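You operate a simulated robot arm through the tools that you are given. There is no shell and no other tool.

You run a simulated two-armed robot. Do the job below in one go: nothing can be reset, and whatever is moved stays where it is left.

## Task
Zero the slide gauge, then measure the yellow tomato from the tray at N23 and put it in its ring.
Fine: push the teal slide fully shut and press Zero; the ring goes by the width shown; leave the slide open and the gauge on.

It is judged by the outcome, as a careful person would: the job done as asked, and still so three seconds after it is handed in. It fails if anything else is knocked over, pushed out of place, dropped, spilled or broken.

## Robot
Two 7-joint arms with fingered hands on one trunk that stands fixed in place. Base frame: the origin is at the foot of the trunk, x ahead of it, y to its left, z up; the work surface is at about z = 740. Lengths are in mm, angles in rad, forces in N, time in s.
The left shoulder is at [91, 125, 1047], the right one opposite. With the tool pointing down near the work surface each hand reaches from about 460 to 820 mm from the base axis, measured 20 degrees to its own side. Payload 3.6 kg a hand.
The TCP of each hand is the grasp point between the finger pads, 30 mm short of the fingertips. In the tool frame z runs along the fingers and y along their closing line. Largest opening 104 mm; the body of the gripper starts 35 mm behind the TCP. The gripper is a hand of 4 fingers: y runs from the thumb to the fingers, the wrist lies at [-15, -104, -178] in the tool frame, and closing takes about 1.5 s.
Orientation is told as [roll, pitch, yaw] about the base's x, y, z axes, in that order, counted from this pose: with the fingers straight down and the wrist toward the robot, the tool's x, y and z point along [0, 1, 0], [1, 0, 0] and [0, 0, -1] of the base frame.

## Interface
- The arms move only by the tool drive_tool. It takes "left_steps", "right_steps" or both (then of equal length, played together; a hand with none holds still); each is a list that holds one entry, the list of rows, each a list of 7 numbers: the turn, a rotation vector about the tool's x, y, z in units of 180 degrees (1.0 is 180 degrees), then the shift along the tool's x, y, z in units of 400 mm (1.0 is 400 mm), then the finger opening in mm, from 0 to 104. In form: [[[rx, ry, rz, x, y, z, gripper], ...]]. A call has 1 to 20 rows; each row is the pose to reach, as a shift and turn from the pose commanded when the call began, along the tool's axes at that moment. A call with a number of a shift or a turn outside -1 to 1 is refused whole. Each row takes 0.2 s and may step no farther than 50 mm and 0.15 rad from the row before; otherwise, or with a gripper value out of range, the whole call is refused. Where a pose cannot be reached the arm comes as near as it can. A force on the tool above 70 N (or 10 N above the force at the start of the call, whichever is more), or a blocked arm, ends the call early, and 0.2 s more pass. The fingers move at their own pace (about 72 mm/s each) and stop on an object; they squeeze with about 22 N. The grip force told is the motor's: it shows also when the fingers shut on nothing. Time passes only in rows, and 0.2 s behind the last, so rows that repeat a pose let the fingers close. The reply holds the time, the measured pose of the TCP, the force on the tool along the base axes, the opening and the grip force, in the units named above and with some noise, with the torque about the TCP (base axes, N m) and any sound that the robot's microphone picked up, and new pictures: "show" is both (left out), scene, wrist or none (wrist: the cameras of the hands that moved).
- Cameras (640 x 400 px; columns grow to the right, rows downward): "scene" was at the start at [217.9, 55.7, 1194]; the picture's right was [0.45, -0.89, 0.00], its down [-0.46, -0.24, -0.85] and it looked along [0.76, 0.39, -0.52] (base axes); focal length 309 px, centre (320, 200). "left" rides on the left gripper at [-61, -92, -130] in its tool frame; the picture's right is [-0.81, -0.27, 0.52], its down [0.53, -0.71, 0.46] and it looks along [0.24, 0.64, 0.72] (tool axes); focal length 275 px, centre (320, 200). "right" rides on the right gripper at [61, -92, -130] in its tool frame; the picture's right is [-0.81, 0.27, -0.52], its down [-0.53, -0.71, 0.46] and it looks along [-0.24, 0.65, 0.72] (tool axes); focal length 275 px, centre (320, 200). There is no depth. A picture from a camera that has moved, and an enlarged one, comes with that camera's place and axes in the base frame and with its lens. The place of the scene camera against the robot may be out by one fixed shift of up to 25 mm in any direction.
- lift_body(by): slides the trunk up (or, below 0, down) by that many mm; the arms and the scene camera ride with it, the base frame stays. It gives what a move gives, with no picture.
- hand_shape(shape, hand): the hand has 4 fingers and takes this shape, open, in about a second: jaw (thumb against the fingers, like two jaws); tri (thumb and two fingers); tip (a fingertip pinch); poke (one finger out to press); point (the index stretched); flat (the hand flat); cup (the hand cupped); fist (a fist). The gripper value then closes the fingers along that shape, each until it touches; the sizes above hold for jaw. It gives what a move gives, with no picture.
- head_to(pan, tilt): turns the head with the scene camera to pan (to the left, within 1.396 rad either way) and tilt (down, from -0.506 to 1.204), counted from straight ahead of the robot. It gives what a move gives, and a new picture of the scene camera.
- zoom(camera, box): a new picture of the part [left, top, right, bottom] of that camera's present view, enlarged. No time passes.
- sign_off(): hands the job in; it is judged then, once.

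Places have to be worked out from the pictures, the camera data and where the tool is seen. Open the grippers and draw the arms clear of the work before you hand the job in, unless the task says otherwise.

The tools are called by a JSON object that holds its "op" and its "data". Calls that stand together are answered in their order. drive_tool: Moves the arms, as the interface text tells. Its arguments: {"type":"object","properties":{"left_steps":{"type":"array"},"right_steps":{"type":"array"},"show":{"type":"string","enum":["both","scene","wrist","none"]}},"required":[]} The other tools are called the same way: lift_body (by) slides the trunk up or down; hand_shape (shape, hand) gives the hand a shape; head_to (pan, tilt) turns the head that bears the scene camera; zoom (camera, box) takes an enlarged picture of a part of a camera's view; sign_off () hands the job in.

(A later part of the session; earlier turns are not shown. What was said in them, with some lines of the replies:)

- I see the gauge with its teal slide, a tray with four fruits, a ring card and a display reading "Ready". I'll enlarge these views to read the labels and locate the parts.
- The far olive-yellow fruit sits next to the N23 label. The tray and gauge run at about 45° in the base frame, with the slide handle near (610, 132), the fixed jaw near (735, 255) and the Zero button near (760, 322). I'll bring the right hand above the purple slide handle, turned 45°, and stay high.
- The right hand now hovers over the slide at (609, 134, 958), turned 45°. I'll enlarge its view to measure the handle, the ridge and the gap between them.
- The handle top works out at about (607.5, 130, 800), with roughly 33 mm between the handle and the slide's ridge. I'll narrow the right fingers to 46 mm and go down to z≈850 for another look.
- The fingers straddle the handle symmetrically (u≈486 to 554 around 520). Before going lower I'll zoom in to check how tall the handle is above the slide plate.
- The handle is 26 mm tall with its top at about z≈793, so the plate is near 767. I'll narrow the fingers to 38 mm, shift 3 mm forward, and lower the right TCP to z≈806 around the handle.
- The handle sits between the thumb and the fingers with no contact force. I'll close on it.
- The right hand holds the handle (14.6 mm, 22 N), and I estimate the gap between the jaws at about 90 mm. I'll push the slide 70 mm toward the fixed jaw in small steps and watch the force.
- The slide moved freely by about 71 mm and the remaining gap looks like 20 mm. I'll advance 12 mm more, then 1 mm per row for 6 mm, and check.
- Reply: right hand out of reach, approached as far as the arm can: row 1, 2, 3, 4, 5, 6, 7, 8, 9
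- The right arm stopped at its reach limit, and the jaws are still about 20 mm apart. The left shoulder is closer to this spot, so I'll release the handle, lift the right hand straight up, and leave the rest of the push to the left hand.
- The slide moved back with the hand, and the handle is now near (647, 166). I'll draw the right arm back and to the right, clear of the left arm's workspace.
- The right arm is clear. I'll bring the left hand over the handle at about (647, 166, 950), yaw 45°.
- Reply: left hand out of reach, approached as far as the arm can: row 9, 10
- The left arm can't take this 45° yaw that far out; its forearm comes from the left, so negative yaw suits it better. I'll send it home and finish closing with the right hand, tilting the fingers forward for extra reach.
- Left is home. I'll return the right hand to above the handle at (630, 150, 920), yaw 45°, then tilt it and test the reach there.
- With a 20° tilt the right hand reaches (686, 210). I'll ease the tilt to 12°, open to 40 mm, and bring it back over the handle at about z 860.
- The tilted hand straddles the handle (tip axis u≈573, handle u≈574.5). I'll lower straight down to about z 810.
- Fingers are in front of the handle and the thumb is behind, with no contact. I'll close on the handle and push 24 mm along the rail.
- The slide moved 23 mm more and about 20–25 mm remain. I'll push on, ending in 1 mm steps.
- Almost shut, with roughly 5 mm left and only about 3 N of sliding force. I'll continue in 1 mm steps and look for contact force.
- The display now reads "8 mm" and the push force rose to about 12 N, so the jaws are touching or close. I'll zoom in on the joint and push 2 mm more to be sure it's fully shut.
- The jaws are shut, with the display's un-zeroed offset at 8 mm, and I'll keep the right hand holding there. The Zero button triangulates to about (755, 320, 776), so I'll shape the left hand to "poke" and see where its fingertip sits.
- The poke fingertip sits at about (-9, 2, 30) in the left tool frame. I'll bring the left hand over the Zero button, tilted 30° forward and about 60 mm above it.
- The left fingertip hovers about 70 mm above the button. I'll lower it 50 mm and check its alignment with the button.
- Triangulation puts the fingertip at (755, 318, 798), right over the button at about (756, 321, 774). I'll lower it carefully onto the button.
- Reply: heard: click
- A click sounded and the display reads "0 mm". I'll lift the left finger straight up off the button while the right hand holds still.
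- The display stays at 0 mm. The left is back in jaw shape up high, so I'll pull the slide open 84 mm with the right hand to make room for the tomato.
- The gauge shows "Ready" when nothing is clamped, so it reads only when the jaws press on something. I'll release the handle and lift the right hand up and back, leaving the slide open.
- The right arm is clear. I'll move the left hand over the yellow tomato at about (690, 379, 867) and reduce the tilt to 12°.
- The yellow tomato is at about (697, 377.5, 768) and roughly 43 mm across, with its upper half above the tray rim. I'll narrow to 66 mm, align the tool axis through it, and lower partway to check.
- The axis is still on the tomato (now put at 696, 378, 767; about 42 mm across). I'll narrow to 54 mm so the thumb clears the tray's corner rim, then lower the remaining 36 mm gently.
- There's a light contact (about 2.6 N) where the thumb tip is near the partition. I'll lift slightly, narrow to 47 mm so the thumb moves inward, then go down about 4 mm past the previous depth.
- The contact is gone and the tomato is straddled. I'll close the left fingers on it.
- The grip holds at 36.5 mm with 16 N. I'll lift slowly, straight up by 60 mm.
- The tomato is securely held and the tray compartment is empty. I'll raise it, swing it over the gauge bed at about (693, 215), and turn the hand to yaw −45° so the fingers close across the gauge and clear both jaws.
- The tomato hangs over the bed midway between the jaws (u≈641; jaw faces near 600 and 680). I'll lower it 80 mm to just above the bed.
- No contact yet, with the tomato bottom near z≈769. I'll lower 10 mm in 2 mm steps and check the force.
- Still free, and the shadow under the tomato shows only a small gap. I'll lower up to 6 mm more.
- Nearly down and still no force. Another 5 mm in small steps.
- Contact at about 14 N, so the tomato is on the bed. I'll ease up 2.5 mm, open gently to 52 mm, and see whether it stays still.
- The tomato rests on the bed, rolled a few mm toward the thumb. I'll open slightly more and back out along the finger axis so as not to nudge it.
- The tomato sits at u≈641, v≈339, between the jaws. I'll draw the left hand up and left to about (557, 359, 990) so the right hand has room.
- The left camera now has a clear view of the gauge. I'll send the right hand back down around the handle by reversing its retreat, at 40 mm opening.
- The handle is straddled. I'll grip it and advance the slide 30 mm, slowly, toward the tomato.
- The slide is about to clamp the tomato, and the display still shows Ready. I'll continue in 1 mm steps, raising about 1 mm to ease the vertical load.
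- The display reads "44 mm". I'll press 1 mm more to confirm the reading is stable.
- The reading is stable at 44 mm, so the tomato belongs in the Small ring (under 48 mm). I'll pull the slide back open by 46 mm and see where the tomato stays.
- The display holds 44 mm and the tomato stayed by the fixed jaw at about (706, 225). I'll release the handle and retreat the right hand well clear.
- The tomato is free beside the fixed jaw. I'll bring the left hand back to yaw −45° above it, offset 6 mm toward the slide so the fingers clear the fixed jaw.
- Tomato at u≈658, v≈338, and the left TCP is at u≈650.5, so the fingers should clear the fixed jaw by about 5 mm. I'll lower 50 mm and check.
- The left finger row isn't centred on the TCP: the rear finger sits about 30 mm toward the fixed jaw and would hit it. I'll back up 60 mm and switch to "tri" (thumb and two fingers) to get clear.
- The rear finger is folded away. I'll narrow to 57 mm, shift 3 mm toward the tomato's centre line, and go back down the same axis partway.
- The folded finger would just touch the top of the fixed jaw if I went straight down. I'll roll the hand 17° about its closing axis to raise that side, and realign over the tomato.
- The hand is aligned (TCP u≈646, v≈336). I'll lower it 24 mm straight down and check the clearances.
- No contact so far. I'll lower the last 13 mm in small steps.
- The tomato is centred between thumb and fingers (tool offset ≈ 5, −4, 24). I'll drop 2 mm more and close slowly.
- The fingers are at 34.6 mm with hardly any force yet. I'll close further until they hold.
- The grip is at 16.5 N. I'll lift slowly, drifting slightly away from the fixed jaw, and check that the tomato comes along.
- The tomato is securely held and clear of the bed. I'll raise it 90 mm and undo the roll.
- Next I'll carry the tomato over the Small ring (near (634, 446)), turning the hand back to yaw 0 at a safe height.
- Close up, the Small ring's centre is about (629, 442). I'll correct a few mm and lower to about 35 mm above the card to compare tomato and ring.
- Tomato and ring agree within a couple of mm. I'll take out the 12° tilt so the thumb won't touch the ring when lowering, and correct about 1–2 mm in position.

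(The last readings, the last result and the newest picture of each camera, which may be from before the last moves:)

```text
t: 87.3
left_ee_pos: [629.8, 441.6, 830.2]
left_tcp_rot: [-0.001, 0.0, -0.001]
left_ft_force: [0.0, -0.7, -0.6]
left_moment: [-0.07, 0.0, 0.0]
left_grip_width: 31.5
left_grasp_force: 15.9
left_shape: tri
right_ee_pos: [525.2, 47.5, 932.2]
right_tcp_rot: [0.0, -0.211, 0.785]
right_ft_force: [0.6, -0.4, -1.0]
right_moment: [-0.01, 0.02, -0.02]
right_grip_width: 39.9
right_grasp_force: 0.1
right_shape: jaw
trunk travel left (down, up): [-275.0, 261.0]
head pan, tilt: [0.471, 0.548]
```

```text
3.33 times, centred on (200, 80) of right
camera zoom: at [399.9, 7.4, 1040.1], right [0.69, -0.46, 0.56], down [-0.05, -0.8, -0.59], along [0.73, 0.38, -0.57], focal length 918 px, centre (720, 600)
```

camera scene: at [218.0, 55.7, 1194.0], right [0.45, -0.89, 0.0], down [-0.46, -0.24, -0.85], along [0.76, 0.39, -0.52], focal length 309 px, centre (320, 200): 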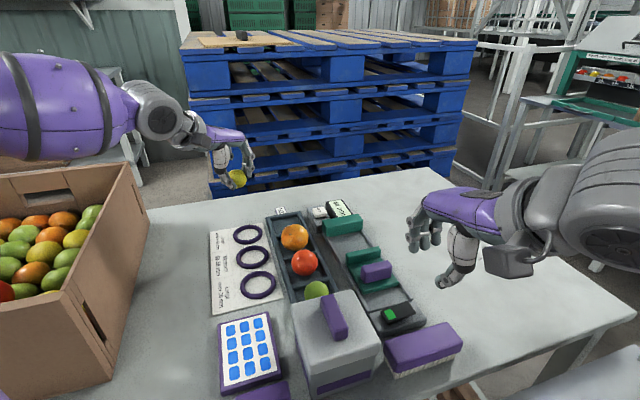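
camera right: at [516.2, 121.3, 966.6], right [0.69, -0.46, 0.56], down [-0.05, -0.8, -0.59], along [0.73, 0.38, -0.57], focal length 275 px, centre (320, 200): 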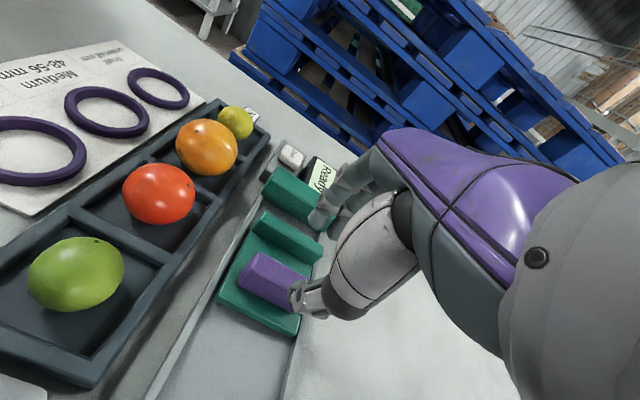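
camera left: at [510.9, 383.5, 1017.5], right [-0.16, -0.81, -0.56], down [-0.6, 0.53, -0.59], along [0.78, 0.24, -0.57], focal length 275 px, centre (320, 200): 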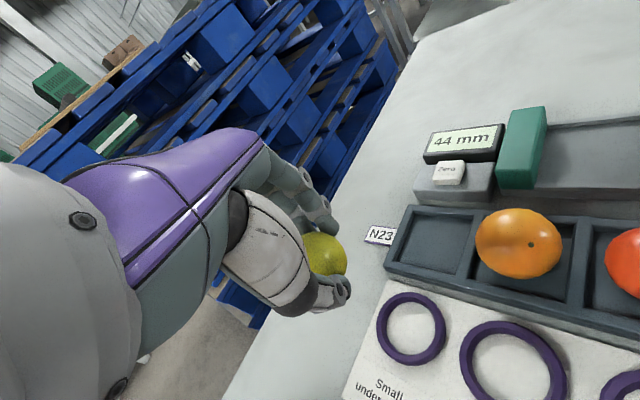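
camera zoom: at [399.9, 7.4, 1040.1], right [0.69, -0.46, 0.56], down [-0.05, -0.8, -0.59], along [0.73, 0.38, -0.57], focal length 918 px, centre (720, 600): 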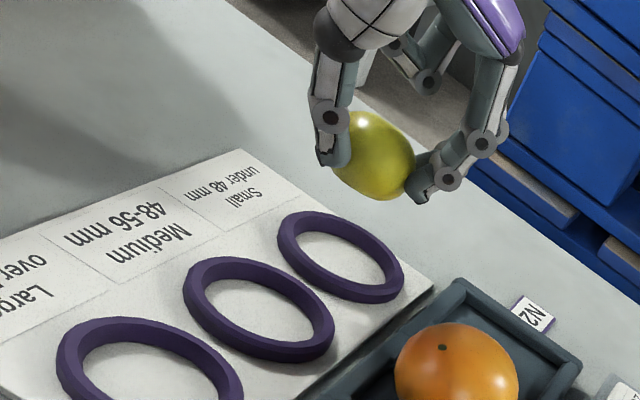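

The ring centre is at about (626.7, 440.3) and the tomato at about (628.6, 442). I'll shift (−2, −2) mm and lower 34 mm, until the tomato starts to enter the ring.

{"op": "drive_tool", "data": {"left_steps": [[[0, 0, 0, -0.0045, -0.0048, 0.025, 20], [0, 0, 0, -0.0045, -0.0048, 0.05, 20], [0, 0, 0, -0.0045, -0.0048, 0.07, 20], [0, 0, 0, -0.0045, -0.0048, 0.085, 20], [0, 0, 0, -0.0045, -0.0048, 0.085, 20]]], "show": "none"}}

{"op": "zoom", "data": {"camera": "left", "box": [240, 180, 480, 360]}}

{"op": "zoom", "data": {"camera": "right", "box": [140, 30, 260, 120]}}

{"op": "zoom", "data": {"camera": "scene", "box": [200, 180, 300, 260]}}

```text
t: 88.5
left_ee_pos: [626.0, 438.9, 797.4]
left_tcp_rot: [-0.001, 0.0, -0.001]
left_ft_force: [0.0, 0.3, -0.1]
left_moment: [0.0, 0.0, 0.02]
left_grip_width: 31.7
left_grasp_force: 16.2
left_shape: tri
right_ee_pos: [525.1, 48.3, 932.4]
right_tcp_rot: [-0.001, -0.211, 0.785]
right_ft_force: [-0.2, 0.0, -0.6]
right_moment: [0.0, 0.01, -0.01]
right_grip_width: 39.5
right_grasp_force: 0.1
right_shape: jaw
trunk travel left (down, up): [-275.0, 261.0]
head pan, tilt: [0.471, 0.548]
```

```text
2.22 times, centred on (360, 270) of left
camera zoom: at [533.6, 377.2, 925.5], right [-0.27, -0.81, -0.52], down [-0.71, 0.53, -0.46], along [0.64, 0.24, -0.72], focal length 612 px, centre (231, 44)
```

zoom: 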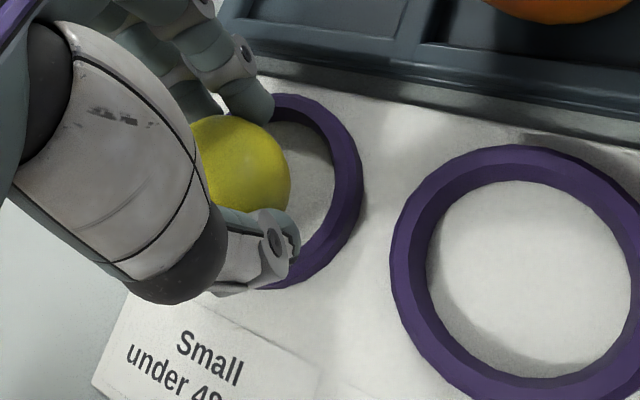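

```text
4.44 times, centred on (200, 75) of right
camera zoom: at [399.9, 7.4, 1040.1], right [0.69, -0.46, 0.56], down [-0.05, -0.8, -0.59], along [0.73, 0.38, -0.57], focal length 1224 px, centre (853, 756)
```

zoom: 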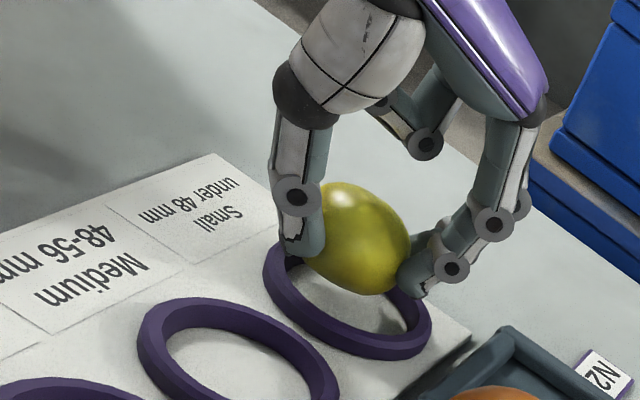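

```text
5.00 times, centred on (250, 220) of scene
camera zoom: at [217.9, 55.7, 1194.0], right [0.45, -0.89, 0.0], down [-0.46, -0.24, -0.85], along [0.76, 0.39, -0.52], focal length 1546 px, centre (670, 100)
```

zoom: 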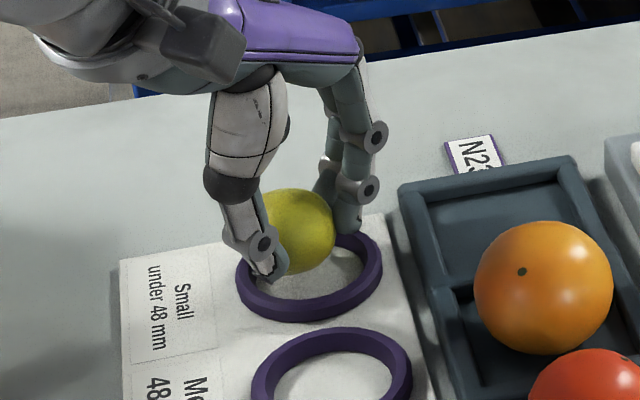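

The tomato hangs over the ring opening within 1–2 mm. I'll lower 10 mm more in 2 mm steps, shifting 1.5 mm forward, and watch the force.

{"op": "drive_tool", "data": {"left_steps": [[[0, 0, 0, -0.001, 0.003, 0.005, 20], [0, 0, 0, -0.001, 0.0038, 0.01, 20], [0, 0, 0, -0.001, 0.0038, 0.015, 20], [0, 0, 0, -0.001, 0.0038, 0.02, 20], [0, 0, 0, -0.001, 0.0038, 0.025, 20]]], "show": "none"}}

{"op": "zoom", "data": {"camera": "left", "box": [240, 180, 480, 360]}}

{"op": "zoom", "data": {"camera": "right", "box": [140, 30, 260, 120]}}

{"op": "zoom", "data": {"camera": "scene", "box": [210, 190, 290, 250]}}

```text
t: 89.7
left_ee_pos: [630.2, 438.1, 787.5]
left_tcp_rot: [-0.001, -0.004, 0.001]
left_ft_force: [-2.7, -2.1, 7.2]
left_moment: [0.0, 0.05, 0.04]
left_grip_width: 32.4
left_grasp_force: 16.1
left_shape: tri
right_ee_pos: [524.7, 47.3, 932.8]
right_tcp_rot: [0.0, -0.211, 0.785]
right_ft_force: [-0.2, 1.0, 0.4]
right_moment: [-0.02, 0.04, 0.01]
right_grip_width: 39.7
right_grasp_force: 0.0
right_shape: jaw
trunk travel left (down, up): [-275.0, 261.0]
head pan, tilt: [0.471, 0.548]
```

```text
2.22 times, centred on (360, 270) of left
camera zoom: at [536.4, 376.1, 916.4], right [-0.27, -0.81, -0.52], down [-0.71, 0.53, -0.46], along [0.65, 0.24, -0.72], focal length 612 px, centre (231, 44)
```

zoom: 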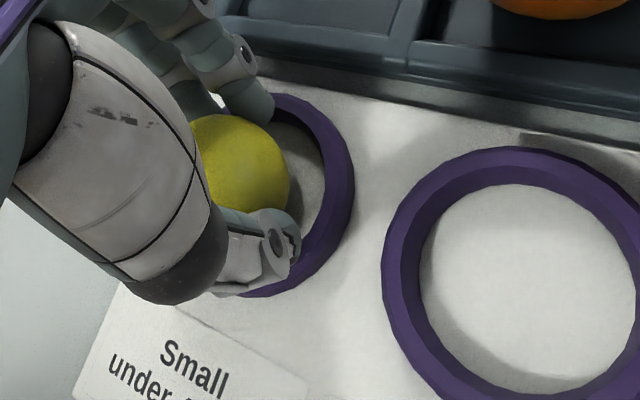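

```text
4.44 times, centred on (200, 75) of right
camera zoom: at [399.2, 6.9, 1040.5], right [0.69, -0.46, 0.56], down [-0.05, -0.8, -0.59], along [0.73, 0.38, -0.57], focal length 1224 px, centre (853, 756)
```

zoom: 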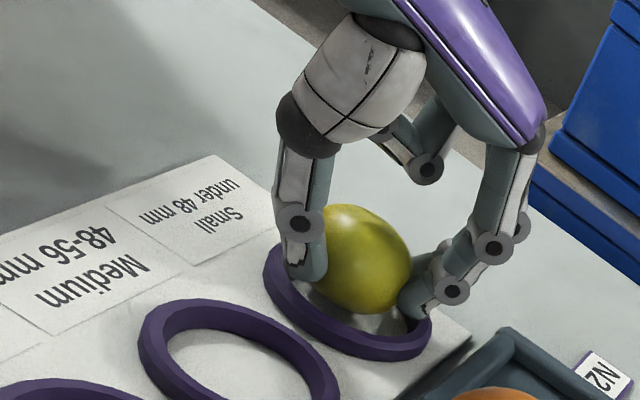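

```text
6.67 times, centred on (250, 220) of scene
camera zoom: at [217.1, 55.1, 1194.2], right [0.45, -0.89, 0.0], down [-0.46, -0.24, -0.85], along [0.76, 0.39, -0.52], focal length 2062 px, centre (787, 67)
```

zoom: 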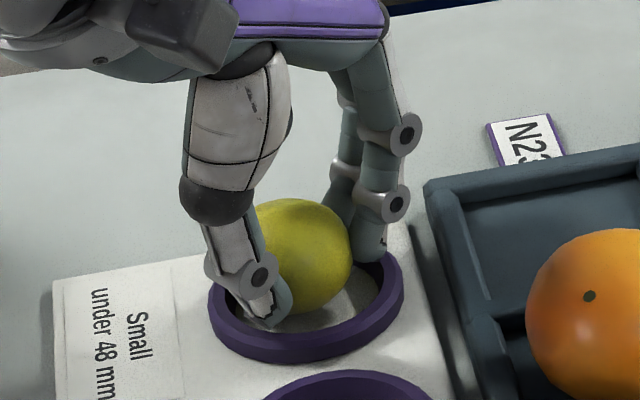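

There's light contact (7 N up), so the tomato is resting on the card inside the ring. I'll ease up 1 mm and open gently.

{"op": "drive_tool", "data": {"left_steps": [[[0, 0, 0, 0, 0, -0.0025, 24], [0, 0, 0, 0, 0, -0.0025, 29], [0, 0, 0, 0, 0, -0.0025, 33], [0, 0, 0, 0, 0, -0.0025, 36], [0, 0, 0, 0, 0, -0.0025, 40], [0, 0, 0, 0, 0, -0.0025, 46], [0, 0, 0, 0, 0, -0.0025, 52], [0, 0, 0, 0, 0, -0.0025, 52]]], "show": "none"}}

{"op": "zoom", "data": {"camera": "left", "box": [240, 180, 480, 360]}}

{"op": "zoom", "data": {"camera": "right", "box": [140, 30, 260, 120]}}

{"op": "zoom", "data": {"camera": "scene", "box": [210, 190, 290, 250]}}

```text
t: 91.5
left_ee_pos: [628.4, 439.7, 786.3]
left_tcp_rot: [0.001, 0.001, 0.0]
left_ft_force: [-0.2, -0.5, 0.5]
left_moment: [0.01, 0.0, 0.0]
left_grip_width: 51.5
left_grasp_force: 0.1
left_shape: tri
right_ee_pos: [526.5, 48.3, 931.7]
right_tcp_rot: [0.0, -0.212, 0.785]
right_ft_force: [0.4, 0.4, -0.5]
right_moment: [0.01, -0.03, 0.0]
right_grip_width: 40.0
right_grasp_force: 0.0
right_shape: jaw
trunk travel left (down, up): [-275.0, 261.0]
head pan, tilt: [0.471, 0.548]
```

```text
2.22 times, centred on (360, 270) of left
camera zoom: at [536.7, 377.0, 915.9], right [-0.27, -0.81, -0.52], down [-0.71, 0.53, -0.46], along [0.64, 0.24, -0.72], focal length 612 px, centre (231, 44)
```

zoom: 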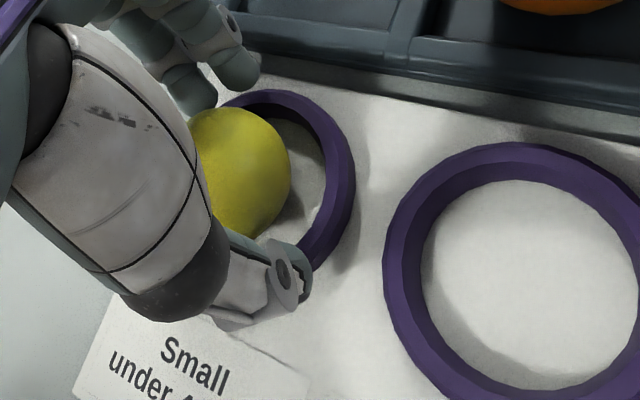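

```text
4.44 times, centred on (200, 75) of right
camera zoom: at [399.9, 7.4, 1040.1], right [0.69, -0.46, 0.56], down [-0.05, -0.8, -0.59], along [0.73, 0.38, -0.57], focal length 1224 px, centre (853, 756)
```

zoom: 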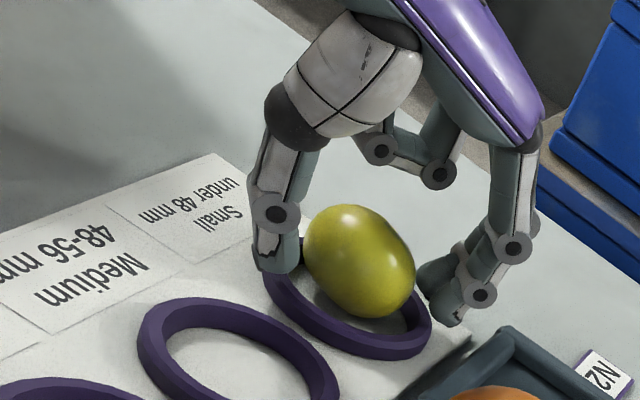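

```text
6.67 times, centred on (250, 220) of scene
camera zoom: at [217.9, 55.7, 1194.0], right [0.45, -0.89, 0.0], down [-0.46, -0.24, -0.85], along [0.76, 0.39, -0.52], focal length 2062 px, centre (787, 67)
```

zoom: 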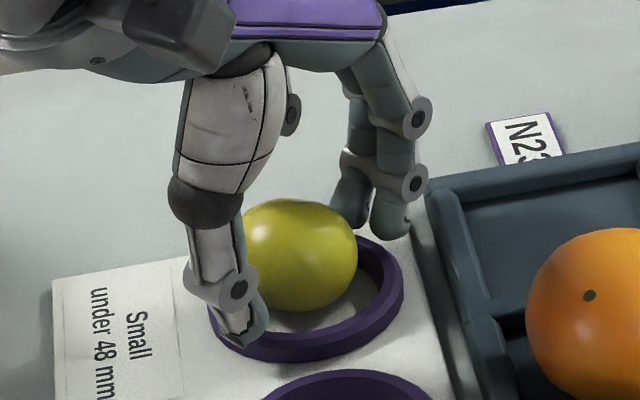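

The tomato rests inside the Small ring. I'll open a little more and lift the hand straight up.

{"op": "drive_tool", "data": {"left_steps": [[[0, 0, 0, 0, 0, -0.005, 60], [0, 0, 0, 0, 0, -0.02, 62], [0, 0, 0, 0, 0, -0.06, 62], [0, 0, 0, 0, 0, -0.14, 62], [0, 0, 0, 0, 0, -0.25, 62], [0, 0, 0, 0, 0, -0.36, 62]]], "show": "none"}}

{"op": "zoom", "data": {"camera": "left", "box": [240, 140, 480, 400]}}

{"op": "zoom", "data": {"camera": "right", "box": [140, 30, 260, 120]}}

{"op": "zoom", "data": {"camera": "scene", "box": [210, 190, 290, 250]}}

```text
t: 92.9
left_ee_pos: [626.6, 437.8, 929.1]
left_tcp_rot: [0.001, 0.002, -0.001]
left_ft_force: [-0.3, -0.3, 0.5]
left_moment: [0.03, -0.02, 0.01]
left_grip_width: 61.4
left_grasp_force: 0.1
left_shape: tri
right_ee_pos: [525.4, 47.3, 932.5]
right_tcp_rot: [0.001, -0.21, 0.785]
right_ft_force: [0.0, 0.1, -1.0]
right_moment: [0.0, 0.0, -0.01]
right_grip_width: 39.9
right_grasp_force: 0.1
right_shape: jaw
trunk travel left (down, up): [-275.0, 261.0]
head pan, tilt: [0.471, 0.548]
```

```text
1.54 times, centred on (360, 270) of left
camera zoom: at [534.1, 375.2, 1058.4], right [-0.28, -0.81, -0.52], down [-0.71, 0.53, -0.45], along [0.64, 0.24, -0.73], focal length 424 px, centre (258, 92)
```

zoom: 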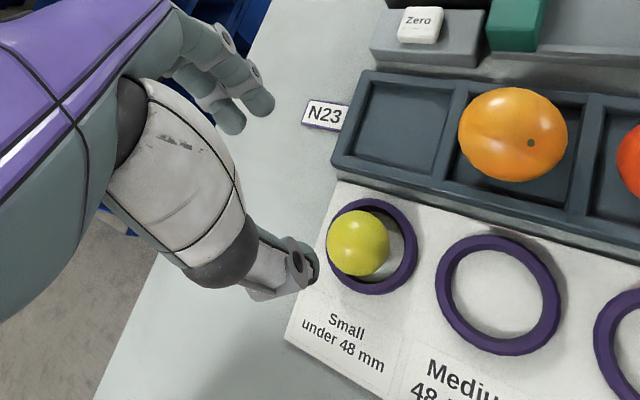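

```text
4.44 times, centred on (200, 75) of right
camera zoom: at [399.7, 7.2, 1040.3], right [0.69, -0.46, 0.56], down [-0.05, -0.8, -0.59], along [0.73, 0.38, -0.57], focal length 1224 px, centre (853, 756)
```

zoom: 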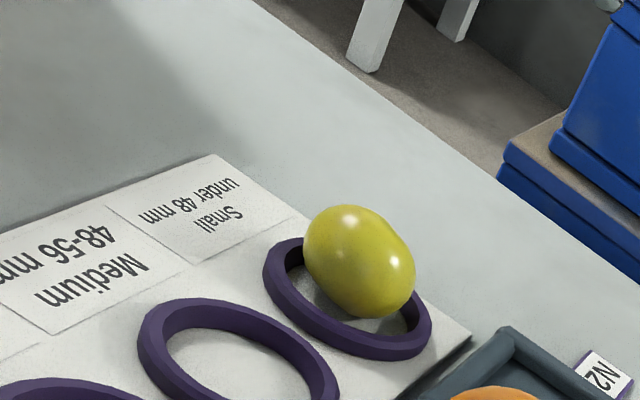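

```text
6.67 times, centred on (250, 220) of scene
camera zoom: at [217.6, 55.4, 1194.1], right [0.45, -0.89, 0.0], down [-0.46, -0.24, -0.85], along [0.76, 0.39, -0.52], focal length 2062 px, centre (787, 67)
```

zoom: 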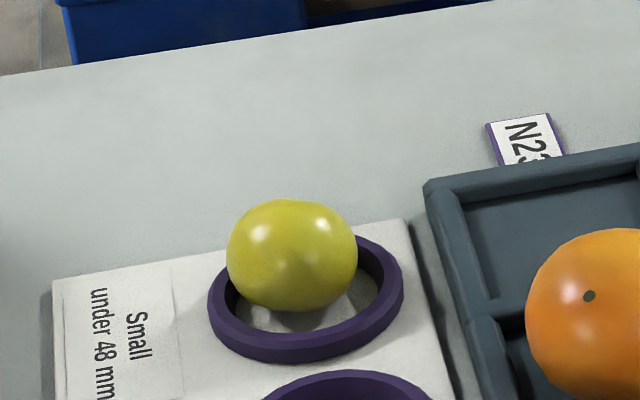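

The yellow tomato sits in the Small ring about 6 mm off centre, well within its wall, and the display still reads 44 mm with the slide open. I'll draw both arms up and back to clear the work.

{"op": "drive_tool", "data": {"left_steps": [[[0, 0, 0, 0, 0, -0.1, 62], [0, 0, 0, 0, 0, -0.2, 62], [0, 0, 0, -0.02, -0.08, -0.245, 80], [0, 0, 0, -0.045, -0.17, -0.245, 104], [0, 0, 0, -0.07, -0.26, -0.245, 104], [0, 0, 0, -0.095, -0.35, -0.245, 104], [0, 0, 0, -0.12, -0.44, -0.245, 104], [0, 0, 0, -0.145, -0.53, -0.245, 104], [0, 0, 0, -0.17, -0.61, -0.245, 104]]], "right_steps": [[[0, 0, 0, 0, -0.01, -0.06, 40], [0, 0, 0, -0.02, -0.04, -0.12, 60], [0, 0, 0, -0.045, -0.08, -0.17, 80], [0, 0, 0, -0.07, -0.12, -0.2, 104], [0, 0, 0, -0.1, -0.16, -0.23, 104], [0, 0, 0, -0.13, -0.21, -0.25, 104], [0, 0, 0, -0.13, -0.21, -0.25, 104], [0, 0, 0, -0.13, -0.21, -0.25, 104], [0, 0, 0, -0.13, -0.21, -0.25, 104]]]}}

{"op": "zoom", "data": {"camera": "scene", "box": [200, 190, 440, 340]}}

{"op": "zoom", "data": {"camera": "left", "box": [290, 60, 610, 260]}}

```text
t: 94.9
left_ee_pos: [384.5, 376.0, 1028.8]
left_tcp_rot: [0.001, 0.0, 0.002]
left_ft_force: [-0.3, -0.1, 0.1]
left_moment: [0.02, -0.05, -0.01]
left_grip_width: 103.9
left_grasp_force: 0.0
left_shape: tri
right_ee_pos: [488.6, -61.4, 1011.8]
right_tcp_rot: [0.0, -0.21, 0.785]
right_ft_force: [-0.4, 0.2, -0.4]
right_moment: [-0.01, 0.05, -0.01]
right_grip_width: 103.7
right_grasp_force: 0.0
right_shape: jaw
trunk travel left (down, up): [-275.0, 261.0]
head pan, tilt: [0.471, 0.548]
camera scene: at [217.8, 55.7, 1194.0], right [0.45, -0.89, 0.0], down [-0.46, -0.24, -0.85], along [0.76, 0.39, -0.52], focal length 309 px, centre (320, 200)
camera right: at [363.4, -102.2, 1119.0], right [0.69, -0.46, 0.56], down [-0.05, -0.8, -0.59], along [0.73, 0.38, -0.57], focal length 275 px, centre (320, 200)
camera left: at [291.3, 313.3, 1157.8], right [-0.27, -0.81, -0.52], down [-0.71, 0.53, -0.46], along [0.64, 0.24, -0.72], focal length 275 px, centre (320, 200)
```

scene: 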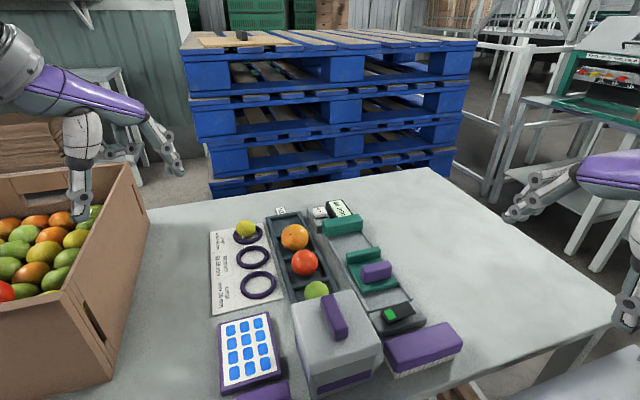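
right: 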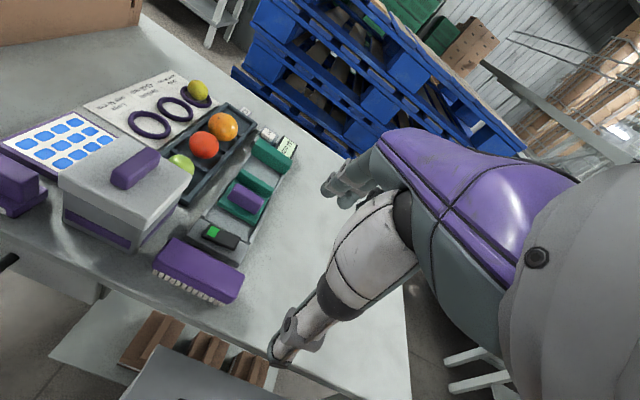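
left: 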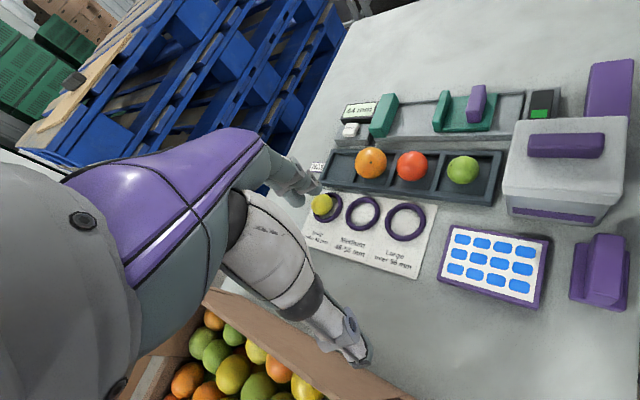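

```text
2.67 times, centred on (320, 265) of scene
camera zoom: at [217.8, 55.7, 1194.0], right [0.45, -0.89, 0.0], down [-0.46, -0.24, -0.85], along [0.76, 0.39, -0.52], focal length 825 px, centre (320, 27)
```

zoom: 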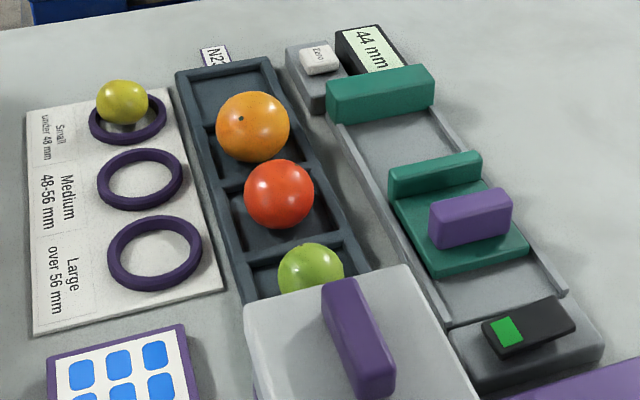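

```text
2.00 times, centred on (450, 160) of left
camera zoom: at [291.3, 313.3, 1157.8], right [-0.27, -0.81, -0.52], down [-0.71, 0.53, -0.46], along [0.64, 0.24, -0.72], focal length 551 px, centre (60, 280)
```

zoom: 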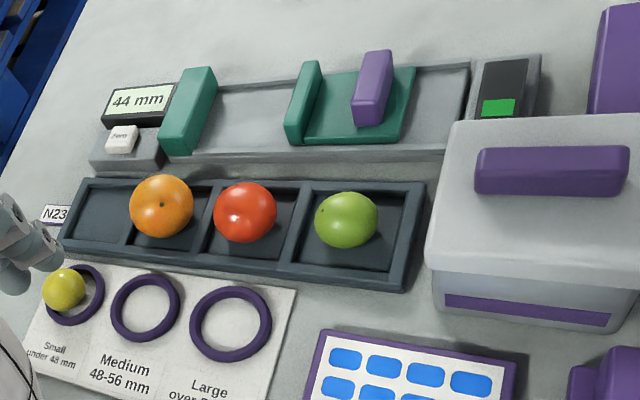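

Final check: the tomato is still in the Small ring (same image position as before), the slide is open, the gauge is on and reading 44 mm, and nothing else has moved. Both arms are clear and the hands are open, so I'm handing in.

{"op": "sign_off", "data": {}}

```text
The job is handed in.
```

The yellow tomato from tray N23 measured 44 mm and is now in the Small ring (under 48 mm), and the job has been handed in.

- **Zeroing:** With the slide pushed fully shut the gauge read 8 mm. I pressed Zero, it clicked, and the display went to 0 mm.
- **Measuring:** The gauge read 44 mm and stayed there when I pressed slightly harder. Without zeroing it would have read about 52 mm, which is the Medium ring.
- **Placing:** The tomato sits about 6 mm off the ring's centre, resting on the card inside the ring. It did not move between my last two checks.
- **As left:** The slide is open, the gauge is on and still shows 44 mm, and nothing else on the table looked moved. Both hands are open and drawn back.
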